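You operate a simulated robot arm through the tools that you are given. There is no shell and no other tool. Be economical: measure what you need, move in short steps, check, and stop when the job is done.

You run a simulated robot arm. Do the job below in one go: nothing can be reset, and whatever is moved stays where it is left.

Task
Put the fuse pack marked "5 A" from the tool table top and the red oiler in the grey crate.
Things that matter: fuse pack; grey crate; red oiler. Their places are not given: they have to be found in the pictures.

The check looks at the end state, three seconds after you hand in, the way a careful person would. Anything else that was tipped, shoved, dropped, spilled or broken makes it a failure.

Robot
A 6-joint arm with a two-finger parallel gripper, fixed in place. Base frame: the origin is at the foot of the arm, x ahead of it, y to its left, z up; the work surface is at about z = 0. Lengths are in cm, angles in degrees, forces in N, time in s.
With the tool pointing down near the work surface it reaches from about 14 to 58 cm from the base axis. Its first joint turns from -66.0 to 66.0 degrees. Payload 2.1 kg.
The TCP is the grasp point between the finger pads, 3 cm short of the fingertips. In the tool frame z runs along the fingers and y along their closing line. The gripper opens to 9.4 cm. The fingers are 2.8 cm wide and 1 cm thick; the gripper's body (5 by 9.6 cm) begins 5.5 cm behind the TCP.
Orientation is that of the tool frame in the base frame, as a unit quaternion [x, y, z, w]. With the fingers straight down and closing along the base's y, the tool's x points along the base's -x, its y along +y and its z along -z.

Tools
- The arm moves only by the tool step_arm. Its argument "moves" is a list of rows, each an object of numbers (a shift or turn left out is 0, a gripper value left out holds the last): "grip": the closure in counts, from 0 (fully open) to 255 (shut); "dx", "dy", "dz": the shift along the tool's x, y, z in cm; "ax", "ay", "az": the turn, a rotation vector about the tool's x, y, z in degrees. In form: [{"grip": .., "dx": .., "dy": .., "dz": .., "ax": .., "ay": .., "az": ..}, ...]. A call has 1 to 12 rows; each row shifts and turns the commanded pose from where the row before left it, along the tool's axes as they then stand. Rows are played at 5 a second. More than 5 cm and 8.6 degrees between two rows, or a gripper value outside its range, and nothing of the call is played. A pose out of reach is approached as far as the arm can. The call stops where the force on the tool passes 40 N (or 10 N more than at its start, if that is more) or the arm is blocked; 0.2 s more then pass. Each finger travels about 7.2 cm/s and halts on what it meets, pressing with about 25 N; the grip force reading is that of the motor and also rises with nothing between the fingers. The clock runs only during rows and for 0.2 s after the last one: add rows that do not move to give the fingers time. The reply holds the time, the measured pose of the TCP, the force on the tool along the base axes, the opening and the grip force, in the units named above and with some noise.
- Cameras (640 x 400 px; columns grow to the right, rows downward): "scene" is fixed at [3.34, -35.89, 48.02]; the picture's right is [0.93, -0.37, 0.00], its down [-0.22, -0.56, -0.80] and it looks along [0.29, 0.74, -0.60] (base axes); focal length 239 px, centre (320, 200). "wrist" rides on the gripper at [-3.7, 0, -5.8] in the tool frame; the picture's right is [0.00, -1.00, 0.00], its down [0.97, 0.00, -0.24] and it looks along [0.24, 0.00, 0.97] (tool axes); focal length 218 px, centre (320, 200).
- grab_frame(camera): a new picture of that camera. The clock stands still meanwhile.
- point_at(camera, pixels): for up to 12 pixels [column, row] of the newest picture of that camera ("zoom" is the newest enlarged one), the place [x, y, z] in the base frame of the surface seen there, good to about 0.2 cm. The clock stands still meanwhile.
- close_up(camera, box): a new picture of the part [left, top, right, bottom] of that camera's present view, enlarged. The clock stands still meanwhile.
- close_job(): hands the job in; it is judged then, once.

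Keep the steps short. Do not move on a guess: measure, check each grasp and each placing, and mend mistakes. In all there are 60 turns and 30 pictures (those below and enlarged ones count). Leave the gripper open and the arm clear of the work at the hand-in unless told otherwise, and finish with a single line.

The tools are called after ">>>" as a command line: name --argument value ..., lists and objects as JSON in quotes. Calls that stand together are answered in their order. step_arm: Moves the arm, as the interface text tells. Its arguments: {"type":"object","properties":{"moves":{"type":"array","items":{"type":"object","properties":{"grip":{"type":"number"},"dx":{"type":"number"},"dy":{"type":"number"},"dz":{"type":"number"},"ax":{"type":"number"},"ay":{"type":"number"},"az":{"type":"number"}}}}},"required":["moves"]} The other tools are called the same way: grab_frame (camera) takes a picture; point_at (camera, pixels) gives the place of the surface under pixels of a picture; close_up (camera, box) takes an enlarged picture of a part of a camera's view; close_job () hands the job in.

At the start:

```text
time_s: 0.0
ee_pos: [32.52, 9.02, 29.66]
tcp_rot: [0.0, 1.0, 0.0, 0.0]
ft_force: [0.2, 0.2, 0.2]
gripper_width: 9.39
gripper_force: 0.1
```

scene: 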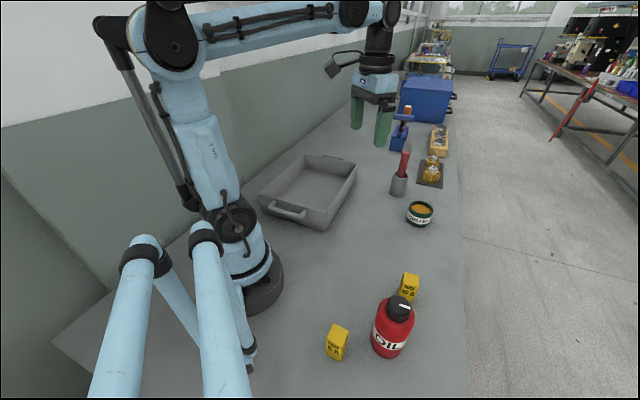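
wrist: 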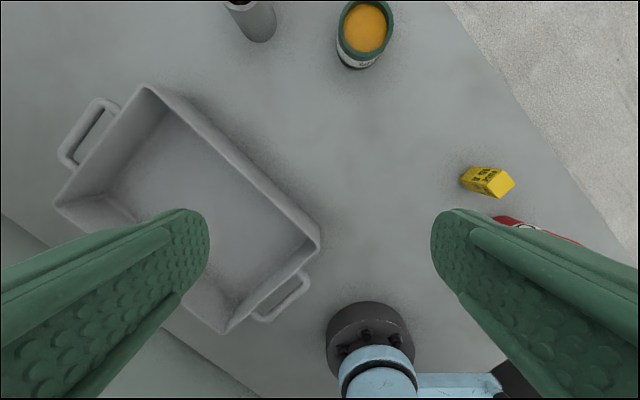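

I see two yellow packs in the scene, near (337,342) and (409,287), and the red oiler at (393,328). I'll enlarge that area to read the marks.

>>> close_up --camera "scene" --box '[300, 250, 460, 370]'

>>> point_at --camera "scene" --pixels '[[338, 331], [337, 346], [410, 278], [408, 292], [400, 302], [390, 335], [390, 350], [310, 180], [265, 196], [328, 212], [357, 165], [306, 155]]'

```text
3.33 times, centred on (380, 310) of scene
```

zoom: 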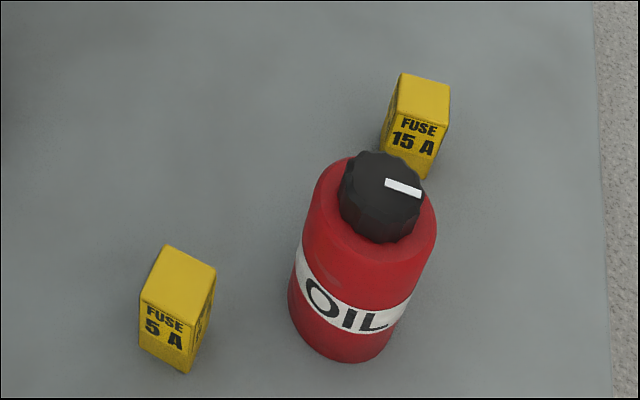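

```text
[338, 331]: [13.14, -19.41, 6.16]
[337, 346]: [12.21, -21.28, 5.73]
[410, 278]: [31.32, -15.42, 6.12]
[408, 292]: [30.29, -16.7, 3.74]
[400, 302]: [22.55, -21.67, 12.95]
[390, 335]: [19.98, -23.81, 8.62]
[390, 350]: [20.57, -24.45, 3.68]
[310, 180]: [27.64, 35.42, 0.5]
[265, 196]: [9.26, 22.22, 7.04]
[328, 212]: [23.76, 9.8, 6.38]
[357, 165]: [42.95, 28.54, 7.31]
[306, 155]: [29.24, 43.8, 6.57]
```

The 5 A pack is the left one, at zoom (177,310). I'll measure its corners, the oiler's body and cap, and the other pack.

>>> point_at --camera "zoom" --pixels '[[169, 248], [213, 271], [189, 321], [144, 294], [143, 345], [184, 370], [205, 325], [375, 180], [330, 225], [428, 232], [384, 250], [345, 350]]'

>>> point_at --camera "scene" --pixels '[[263, 194], [301, 227], [354, 168], [308, 157], [290, 195], [320, 185], [295, 205], [335, 175], [307, 165], [270, 203], [288, 213], [300, 222]]'

```text
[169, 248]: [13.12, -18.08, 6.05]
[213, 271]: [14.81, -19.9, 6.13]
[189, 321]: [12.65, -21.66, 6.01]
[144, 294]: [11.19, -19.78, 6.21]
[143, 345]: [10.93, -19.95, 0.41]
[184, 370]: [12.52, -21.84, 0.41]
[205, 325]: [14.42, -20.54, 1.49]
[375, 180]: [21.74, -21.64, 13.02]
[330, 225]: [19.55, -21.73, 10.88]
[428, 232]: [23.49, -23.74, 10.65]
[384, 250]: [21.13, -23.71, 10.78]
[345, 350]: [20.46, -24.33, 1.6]
```

```text
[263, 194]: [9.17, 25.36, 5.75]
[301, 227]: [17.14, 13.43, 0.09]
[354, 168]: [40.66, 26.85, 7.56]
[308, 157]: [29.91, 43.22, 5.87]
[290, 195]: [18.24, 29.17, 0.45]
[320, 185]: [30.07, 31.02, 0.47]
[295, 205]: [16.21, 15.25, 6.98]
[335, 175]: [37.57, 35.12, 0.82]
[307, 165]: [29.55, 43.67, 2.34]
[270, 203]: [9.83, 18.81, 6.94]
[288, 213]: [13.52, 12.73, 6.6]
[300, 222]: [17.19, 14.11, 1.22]
```

Pack's top is centred near (13.0,-19.9), z 6.2. The oiler is near (21.5,-22.5), with its cap at z 13. The crate runs at 45°, centred near (26,27). I'll turn the tool 48° at height so it closes tangentially, then go over the oiler.

>>> step_arm --moves '[{"grip": 0, "az": 8}, {"az": 8}, {"az": 8}, {"az": 8}, {"az": 8}, {"az": 8}]'

>>> step_arm --moves '[{"dx": -1.99, "dy": -3.64}, {"dx": -1.99, "dy": -3.64}, {"dx": -1.99, "dy": -3.64}, {"dx": -1.99, "dy": -3.64}, {"dx": -1.99, "dy": -3.64}, {"dx": -1.99, "dy": -3.64}, {"dx": -1.99, "dy": -3.64}, {"dx": -1.99, "dy": -3.64}, {}, {}]'

>>> grab_frame --camera "wrist"

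```text
time_s: 1.4
ee_pos: [32.59, 9.05, 29.66]
tcp_rot: [0.407, 0.913, 0.0, 0.001]
ft_force: [0.4, -0.7, -0.7]
gripper_width: 9.41
gripper_force: 0.0
```

```text
time_s: 3.6
ee_pos: [21.67, -22.28, 29.59]
tcp_rot: [0.406, 0.914, 0.0, 0.0]
ft_force: [-0.7, 0.5, 0.0]
gripper_width: 9.41
gripper_force: 0.0
```

```text
26 pictures are left
```

wrist: 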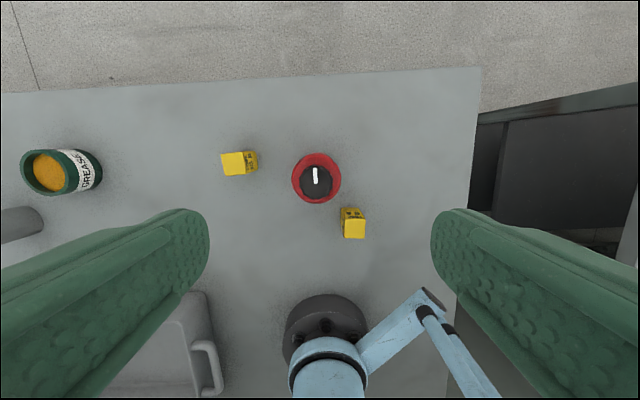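

The oiler is at (316,178). I'll measure points on its cap and red shoulder.

>>> point_at --camera "wrist" --pixels '[[294, 180], [339, 180], [317, 155], [317, 202], [317, 180], [304, 180], [330, 180], [353, 228], [240, 165]]'

```text
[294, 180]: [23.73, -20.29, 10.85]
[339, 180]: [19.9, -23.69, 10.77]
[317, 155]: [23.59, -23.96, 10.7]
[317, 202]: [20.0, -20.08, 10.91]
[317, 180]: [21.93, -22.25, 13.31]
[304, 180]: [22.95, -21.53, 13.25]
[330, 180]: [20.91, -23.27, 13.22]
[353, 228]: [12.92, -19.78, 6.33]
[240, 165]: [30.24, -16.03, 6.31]
```

Oiler's centre is (21.8,-22.0), about 5.3 wide, with its top at 13.3. I'll centre over it, lower to z ≈ 14.6, then to 8.8.

>>> step_arm --moves '[{"dx": 0.09, "dy": 0.28}, {"dz": 3}, {"dz": 3}, {"dz": 3}, {"dz": 3}, {"dz": 3}, {}, {}]'

>>> grab_frame --camera "wrist"

```text
time_s: 5.4
ee_pos: [21.66, -21.96, 14.5]
tcp_rot: [0.406, 0.914, 0.001, 0.001]
ft_force: [-0.1, -0.2, 0.8]
gripper_width: 9.39
gripper_force: 0.1
```

```text
25 pictures are left
```

wrist: 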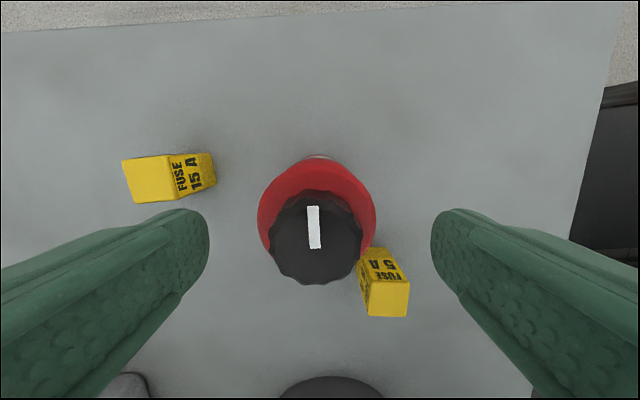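

It is centred between the fingers and both packs are clear of them. I'll lower to z ≈ 8.8 and close.

>>> step_arm --moves '[{"dz": 2}, {"dz": 2}, {"dz": 1.7}, {}, {"grip": 255}, {}, {}, {}, {}, {}]'

```text
time_s: 7.6
ee_pos: [21.72, -21.97, 8.95]
tcp_rot: [0.406, 0.914, 0.0, 0.0]
ft_force: [0.4, 0.6, 0.3]
gripper_width: 5.76
gripper_force: 25.3
```

It's gripped at 5.76 cm and 25 N. I'll lift it slowly and check.

>>> step_arm --moves '[{"dz": -1.5}, {"dz": -2.5}, {"dz": -3}, {"dz": -3}, {"dz": -3}, {"dz": -2}, {}, {}]'

>>> grab_frame --camera "scene"

```text
time_s: 9.4
ee_pos: [21.65, -21.97, 23.83]
tcp_rot: [0.406, 0.914, 0.0, -0.001]
ft_force: [0.8, 0.0, -0.5]
gripper_width: 5.79
gripper_force: 24.9
```

```text
24 pictures are left
```

scene: 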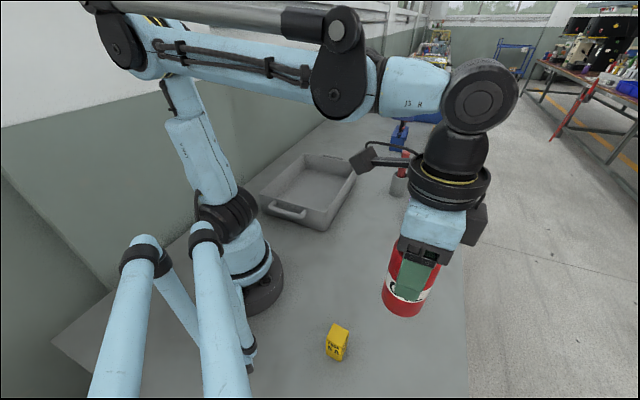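

The oiler is held upright and the 5 A pack is undisturbed. I'll turn the tool back 48° and carry the oiler at z 24 towards the crate.

>>> step_arm --moves '[{"az": -8}, {"az": -8}, {"az": -8}, {"az": -8}, {"az": -8}, {"az": -8}, {}]'

>>> step_arm --moves '[{"dx": -0.65, "dy": 4.4}, {"dx": -0.65, "dy": 4.4}, {"dx": -0.65, "dy": 4.4}, {"dx": -0.65, "dy": 4.4}, {"dx": -0.65, "dy": 4.4}, {"dx": -0.65, "dy": 4.4}, {"dx": -0.65, "dy": 4.4}, {"dx": -0.65, "dy": 4.4}, {"dx": -0.65, "dy": 4.4}, {"dx": -0.65, "dy": 4.4}, {"dx": -0.65, "dy": 4.4}, {"dx": -0.65, "dy": 4.4}]'

>>> step_arm --moves '[{"az": -7.5}, {"az": -7.5}, {"az": -7.5}, {"az": -7.5}, {"az": -7.5}, {"az": -7.5}, {}]'

>>> grab_frame --camera "wrist"

>>> grab_frame --camera "scene"

```text
time_s: 11.0
ee_pos: [21.72, -21.98, 23.93]
tcp_rot: [-0.001, 1.0, -0.001, -0.001]
ft_force: [0.0, -0.7, -1.6]
gripper_width: 5.76
gripper_force: 25.3
```

```text
time_s: 13.6
ee_pos: [29.46, 30.91, 24.02]
tcp_rot: [0.0, 1.0, 0.0, 0.0]
ft_force: [0.5, 0.7, -0.8]
gripper_width: 5.78
gripper_force: 24.7
```

```text
time_s: 15.2
ee_pos: [29.51, 30.76, 23.91]
tcp_rot: [-0.384, 0.923, 0.0, 0.0]
ft_force: [0.9, -0.9, -1.6]
gripper_width: 5.76
gripper_force: 24.9
```

```text
23 pictures are left
```

wrist: 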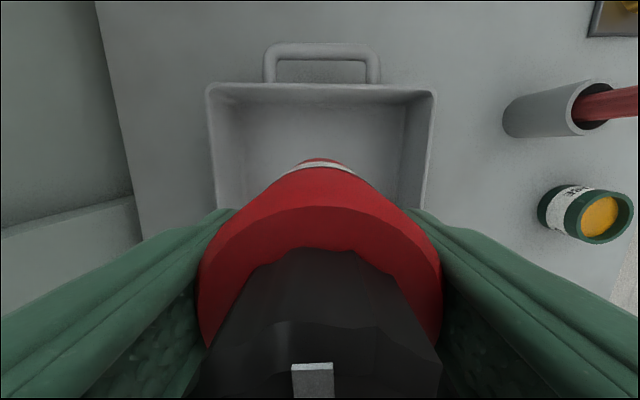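

```text
22 pictures are left
```

scene: 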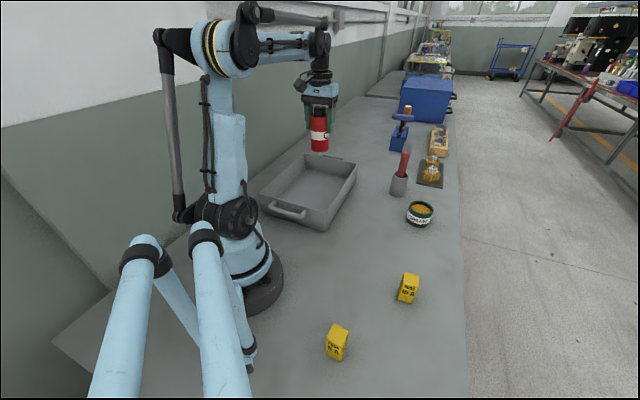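

The tool lines up with the crate. I'll measure the crate's rim and floor in this wrist picture before lowering.

>>> point_at --camera "wrist" --pixels '[[210, 88], [433, 92], [320, 87], [214, 180], [428, 180], [245, 150], [400, 150], [320, 140], [320, 110]]'

>>> point_at --camera "scene" --pixels '[[290, 205], [300, 205], [310, 200], [280, 200], [316, 222], [290, 212], [340, 190]]'

```text
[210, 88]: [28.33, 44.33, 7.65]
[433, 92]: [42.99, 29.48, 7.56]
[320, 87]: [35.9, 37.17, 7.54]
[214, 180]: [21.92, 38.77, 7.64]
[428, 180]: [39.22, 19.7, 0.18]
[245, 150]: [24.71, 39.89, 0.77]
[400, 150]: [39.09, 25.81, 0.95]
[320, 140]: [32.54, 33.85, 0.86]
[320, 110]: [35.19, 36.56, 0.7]
```

```text
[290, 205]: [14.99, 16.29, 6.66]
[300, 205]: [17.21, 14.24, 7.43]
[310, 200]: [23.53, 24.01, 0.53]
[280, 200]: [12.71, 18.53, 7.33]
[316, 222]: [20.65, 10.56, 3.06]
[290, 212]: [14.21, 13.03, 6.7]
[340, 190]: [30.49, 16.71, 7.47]
```

The crate's floor is at z ≈ 0.7–0.8, and the spot (29.5,30.8) is well clear of its walls. I'll lower to z ≈ 10.2.

>>> step_arm --moves '[{"dz": 3}, {"dz": 3}, {"dz": 3}, {"dz": 2.5}, {"dz": 2.2}, {}, {}]'

>>> step_arm --moves '[{"dz": 0.2}, {}]'

>>> step_arm --moves '[{"dz": 0.2}, {}]'

```text
time_s: 16.8
ee_pos: [29.58, 30.86, 10.18]
tcp_rot: [-0.383, 0.924, 0.0, 0.0]
ft_force: [-0.3, 0.6, -1.5]
gripper_width: 5.76
gripper_force: 25.2
```

```text
time_s: 17.4
ee_pos: [29.37, 30.75, 9.99]
tcp_rot: [-0.383, 0.924, 0.0, 0.001]
ft_force: [-0.1, -0.1, -2.1]
gripper_width: 5.78
gripper_force: 24.7
```

```text
time_s: 18.0
ee_pos: [29.45, 30.74, 9.8]
tcp_rot: [-0.383, 0.924, 0.0, 0.0]
ft_force: [-0.4, -0.3, -0.9]
gripper_width: 5.76
gripper_force: 24.5
```

No contact shows in the force yet at z 9.8. I'll go down in 0.1 cm steps.

>>> step_arm --moves '[{"dz": 0.1}, {}]'

>>> step_arm --moves '[{"dz": 0.1}, {}]'

>>> step_arm --moves '[{"dz": 0.1}, {}]'

```text
time_s: 18.6
ee_pos: [29.51, 30.74, 9.6]
tcp_rot: [-0.383, 0.924, -0.001, -0.001]
ft_force: [-0.5, -0.5, -1.4]
gripper_width: 5.76
gripper_force: 25.1
```

```text
time_s: 19.2
ee_pos: [29.44, 30.75, 9.59]
tcp_rot: [-0.383, 0.924, 0.0, 0.0]
ft_force: [-0.4, -0.7, -1.7]
gripper_width: 5.77
gripper_force: 25.1
```

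```text
time_s: 19.8
ee_pos: [29.45, 30.81, 9.48]
tcp_rot: [-0.383, 0.924, 0.0, 0.0]
ft_force: [0.6, 0.3, -0.4]
gripper_width: 5.78
gripper_force: 25.1
```

>>> step_arm --moves '[{"dz": 0.1}, {}]'

>>> step_arm --moves '[{"dz": 0.1}, {}]'

```text
time_s: 20.4
ee_pos: [29.4, 30.9, 9.43]
tcp_rot: [-0.383, 0.924, 0.0, 0.002]
ft_force: [0.7, 0.8, 20.5]
gripper_width: 5.77
gripper_force: 25.0
```

```text
time_s: 21.0
ee_pos: [29.6, 30.84, 9.36]
tcp_rot: [-0.383, 0.924, -0.001, 0.001]
ft_force: [2.2, 2.9, 22.1]
gripper_width: 5.78
gripper_force: 24.9
```

The force rose to 20 N, so the oiler stands on the crate floor. I'll ease up 0.1, open, and rise clear.

>>> step_arm --moves '[{"dz": -0.1}, {"grip": 0}, {}, {}, {}, {}]'

>>> step_arm --moves '[{"dz": -2}, {"dz": -3}, {"dz": -3}, {"dz": -3}, {"dz": -3}, {"dz": -1}, {}]'

>>> grab_frame --camera "wrist"

```text
time_s: 22.4
ee_pos: [29.34, 30.85, 9.41]
tcp_rot: [-0.382, 0.924, 0.0, 0.0]
ft_force: [0.3, 0.6, 0.0]
gripper_width: 9.39
gripper_force: 0.0
```

```text
time_s: 24.0
ee_pos: [29.42, 30.66, 24.24]
tcp_rot: [-0.383, 0.924, 0.001, 0.0]
ft_force: [-0.2, -0.1, -0.3]
gripper_width: 9.39
gripper_force: 0.0
```

```text
21 pictures are left
```

wrist: 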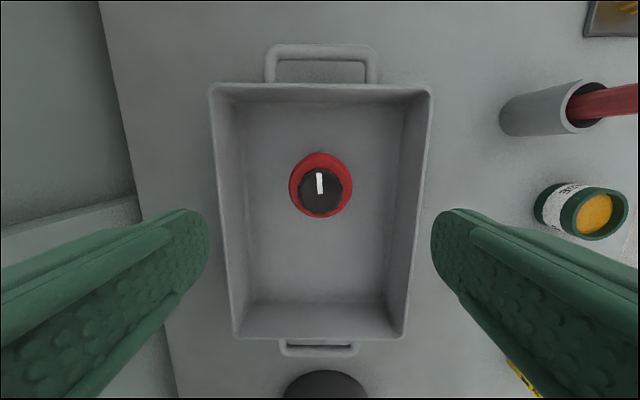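

The oiler stands upright in the crate. I'll turn back, return the same way, and go above the 5 A pack at (13.0,-19.8).

>>> step_arm --moves '[{"az": 7.5}, {"az": 7.5}, {"az": 7.5}, {"az": 7.5}, {"az": 7.5}, {"az": 7.5}, {}]'

>>> step_arm --moves '[{"dx": 0.55, "dy": -4.45}, {"dx": 0.55, "dy": -4.45}, {"dx": 0.55, "dy": -4.45}, {"dx": 0.55, "dy": -4.45}, {"dx": 0.55, "dy": -4.45}, {"dx": 0.55, "dy": -4.45}, {"dx": 0.55, "dy": -4.45}, {"dx": 0.55, "dy": -4.45}, {}]'

>>> step_arm --moves '[{"az": 8}, {"az": 8}, {"az": 8}, {"az": 8}, {"az": 8}, {"az": 8}, {}]'

```text
time_s: 25.6
ee_pos: [29.39, 30.65, 24.41]
tcp_rot: [0.001, 1.0, 0.0, 0.0]
ft_force: [-0.1, 0.1, -0.8]
gripper_width: 9.41
gripper_force: 0.0
```

```text
time_s: 27.6
ee_pos: [25.13, -4.76, 24.42]
tcp_rot: [-0.001, 1.0, -0.001, 0.0]
ft_force: [0.4, 0.6, -0.2]
gripper_width: 9.39
gripper_force: 0.1
```

```text
time_s: 29.2
ee_pos: [25.04, -4.78, 24.4]
tcp_rot: [0.407, 0.913, 0.0, 0.0]
ft_force: [0.3, -0.3, 0.5]
gripper_width: 9.37
gripper_force: 0.1
```

I'm at (25.0,-4.8) with the tool turned. I'll go above the pack, lower to z ≈ 14 and look.

>>> step_arm --moves '[{"dx": -0.62, "dy": -3.8}, {"dx": -0.62, "dy": -3.8}, {"dx": -0.62, "dy": -3.8}, {"dx": -0.62, "dy": -3.8}, {"dx": -0.62, "dy": -3.8}, {}, {"dz": 3.5}, {"dz": 3.5}, {"dz": 3}, {}, {}]'

>>> grab_frame --camera "wrist"

```text
time_s: 31.6
ee_pos: [13.14, -19.72, 14.26]
tcp_rot: [0.406, 0.914, 0.0, 0.0]
ft_force: [-0.8, 0.4, -0.1]
gripper_width: 9.42
gripper_force: 0.0
```

```text
20 pictures are left
```

wrist: 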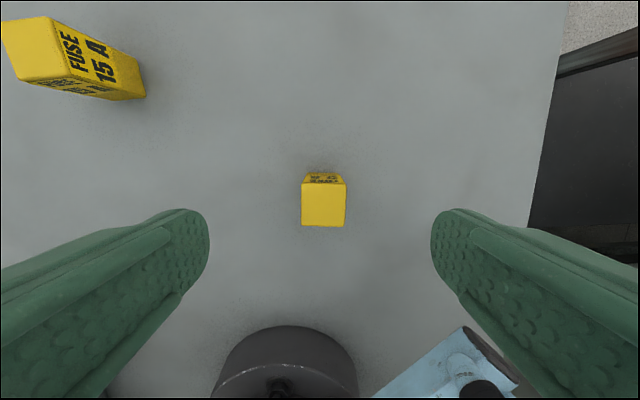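

The pack is centred and square to the fingers. I'll check its top centre and edges.

>>> point_at --camera "wrist" --pixels '[[323, 205], [304, 205], [343, 205], [323, 188], [323, 223]]'

```text
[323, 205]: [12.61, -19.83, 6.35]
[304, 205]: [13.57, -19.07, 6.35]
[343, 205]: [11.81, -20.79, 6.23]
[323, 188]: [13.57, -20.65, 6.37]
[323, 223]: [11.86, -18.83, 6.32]
```

The centre is (12.7,-19.9). I'll shift slightly, lower to z ≈ 4 and close.

>>> step_arm --moves '[{"dx": 0.15, "dy": -0.35}, {"dz": 2.5}, {"dz": 2.5}, {"dz": 2.5}, {"dz": 1.5}, {"dz": 1.2}, {}, {}]'

>>> step_arm --moves '[{"grip": 255}, {}, {}, {}, {}, {}, {}]'

```text
time_s: 33.4
ee_pos: [12.7, -19.83, 4.15]
tcp_rot: [0.407, 0.913, 0.0, 0.0]
ft_force: [-1.0, 0.8, 0.0]
gripper_width: 9.4
gripper_force: 0.1
```

```text
time_s: 35.0
ee_pos: [12.7, -20.01, 4.2]
tcp_rot: [0.407, 0.914, 0.001, 0.0]
ft_force: [-0.9, -0.4, 1.3]
gripper_width: 3.38
gripper_force: 25.1
```

It's gripped at 3.38 cm and 25 N. I'll lift and look.

>>> step_arm --moves '[{"dz": -1.5}, {"dz": -2.5}, {"dz": -3.5}, {"dz": -3.5}, {"dz": -3.5}, {"dz": -3.5}, {"dz": -2.2}, {}]'

>>> grab_frame --camera "wrist"

>>> grab_frame --camera "scene"

```text
time_s: 36.8
ee_pos: [12.87, -20.16, 24.38]
tcp_rot: [0.406, 0.914, 0.0, 0.0]
ft_force: [0.7, 0.2, -0.7]
gripper_width: 3.36
gripper_force: 25.0
```

```text
19 pictures are left
```

wrist: 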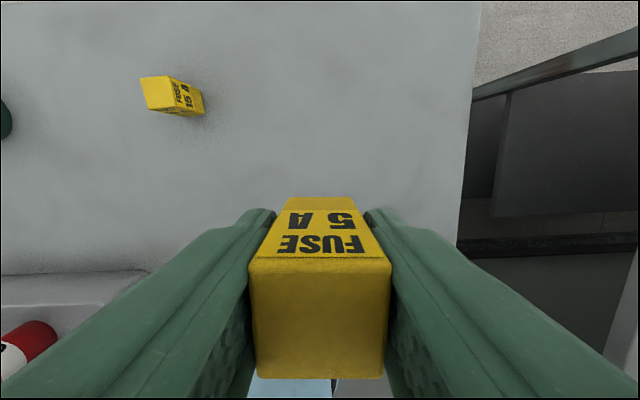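

```text
18 pictures are left
```

scene: 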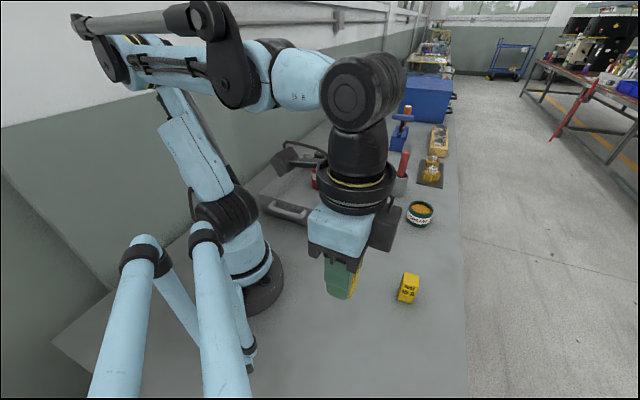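

The "5 A" pack is held squarely. I'll carry it back at z 24 along the same way to above (20.5,21.7), on the near side of the crate.

>>> step_arm --moves '[{"dx": 0.62, "dy": 3.8}, {"dx": 0.62, "dy": 3.8}, {"dx": 0.62, "dy": 3.8}, {"dx": 0.62, "dy": 3.8}, {"dx": 0.62, "dy": 3.8}, {}, {"az": -8}, {"az": -8}, {"az": -8}, {"az": -8}, {"az": -8}, {"az": -8}]'

>>> step_arm --moves '[{"dx": 0.72, "dy": 4.45}, {"dx": 0.72, "dy": 4.45}, {"dx": 0.72, "dy": 4.45}, {"dx": 0.72, "dy": 4.45}, {"dx": 0.72, "dy": 4.45}, {"dx": 0.72, "dy": 4.45}, {}]'

>>> step_arm --moves '[{"az": -7.5}, {"az": -7.5}, {"az": -7.5}, {"az": -7.5}, {"az": -7.5}, {"az": -7.5}, {}]'

>>> grab_frame --camera "wrist"

>>> grab_frame --camera "scene"

```text
time_s: 39.4
ee_pos: [24.82, -4.88, 24.42]
tcp_rot: [-0.002, 1.0, 0.0, 0.0]
ft_force: [0.7, 0.5, -0.3]
gripper_width: 3.36
gripper_force: 25.5
```

```text
time_s: 41.0
ee_pos: [20.36, 21.8, 24.43]
tcp_rot: [0.0, 1.0, 0.0, 0.001]
ft_force: [-0.1, -1.2, -0.5]
gripper_width: 3.37
gripper_force: 25.4
```

```text
time_s: 42.6
ee_pos: [20.29, 21.8, 24.41]
tcp_rot: [-0.385, 0.923, 0.0, -0.001]
ft_force: [-0.4, -0.1, -0.4]
gripper_width: 3.38
gripper_force: 24.7
```

```text
17 pictures are left
```

wrist: 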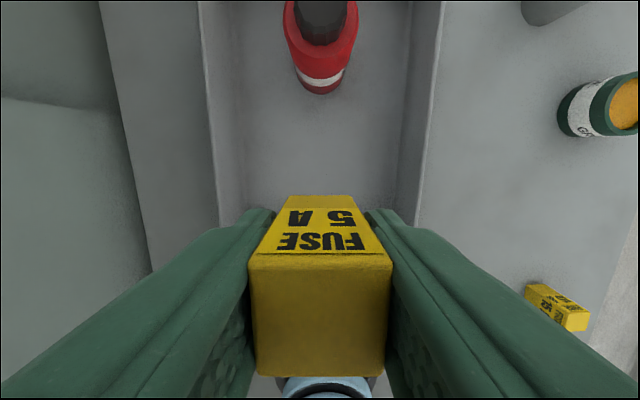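

```text
16 pictures are left
```

scene: 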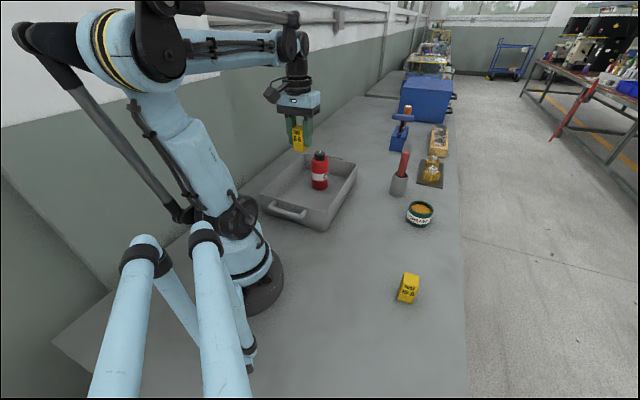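

The pack is over the free near half, clear of the oiler. The floor is about 0.48 above the table, so contact should come at TCP z ≈ 4.65. I'll lower to about 4.9.

>>> step_arm --moves '[{"dz": 3.5}, {"dz": 3.5}, {"dz": 3.5}, {"dz": 3}, {"dz": 2.5}, {"dz": 2}, {"dz": 1.5}, {}, {}]'

>>> step_arm --moves '[{"dz": 0.1}, {}]'

>>> step_arm --moves '[{"dz": 0.1}, {}]'

```text
time_s: 44.6
ee_pos: [20.43, 21.79, 4.87]
tcp_rot: [-0.382, 0.924, 0.0, 0.0]
ft_force: [-0.7, 0.4, -0.7]
gripper_width: 3.36
gripper_force: 24.4
```

```text
time_s: 45.2
ee_pos: [20.38, 21.79, 4.8]
tcp_rot: [-0.383, 0.924, 0.0, 0.0]
ft_force: [-1.1, 0.4, 18.2]
gripper_width: 3.34
gripper_force: 24.7
```

```text
time_s: 45.8
ee_pos: [20.36, 21.89, 4.7]
tcp_rot: [-0.383, 0.924, 0.0, 0.002]
ft_force: [-0.5, -0.5, 29.0]
gripper_width: 3.36
gripper_force: 24.9
```

The force is 18–29 N, so the pack is on the floor. I'll ease up 0.1, open, and rise clear.

>>> step_arm --moves '[{"dz": -0.15}, {"grip": 0}, {}, {}, {}, {}, {}]'

>>> step_arm --moves '[{"dz": -2}, {"dz": -3}, {"dz": -3.5}, {"dz": -3.5}, {"dz": -3.5}, {"dz": -3.5}, {}]'

>>> grab_frame --camera "wrist"

>>> grab_frame --camera "scene"

```text
time_s: 47.4
ee_pos: [20.35, 21.75, 4.85]
tcp_rot: [-0.383, 0.924, 0.0, 0.0]
ft_force: [-0.5, -0.4, 0.0]
gripper_width: 9.4
gripper_force: 0.1
```

```text
time_s: 49.0
ee_pos: [20.41, 21.83, 23.89]
tcp_rot: [-0.382, 0.924, 0.0, 0.0]
ft_force: [-0.2, -0.2, 0.1]
gripper_width: 9.41
gripper_force: 0.0
```

```text
15 pictures are left
```

wrist: 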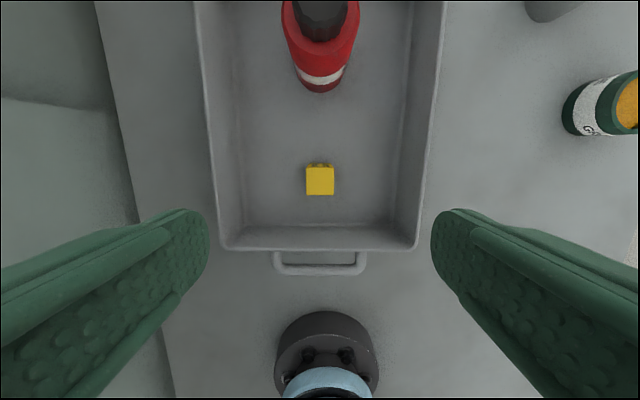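

```text
14 pictures are left
```

scene: 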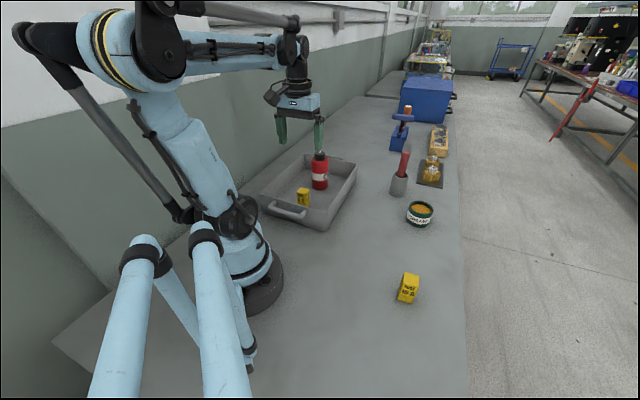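

Both things stand upright in the crate and nothing else has moved. The gripper is open and well above the work, so I'm handing in.

>>> close_job

```text
The job is handed in.
```

The "5 A" fuse pack and the red oiler are both standing upright in the grey crate, nothing else was disturbed, and the arm is clear with its gripper open.
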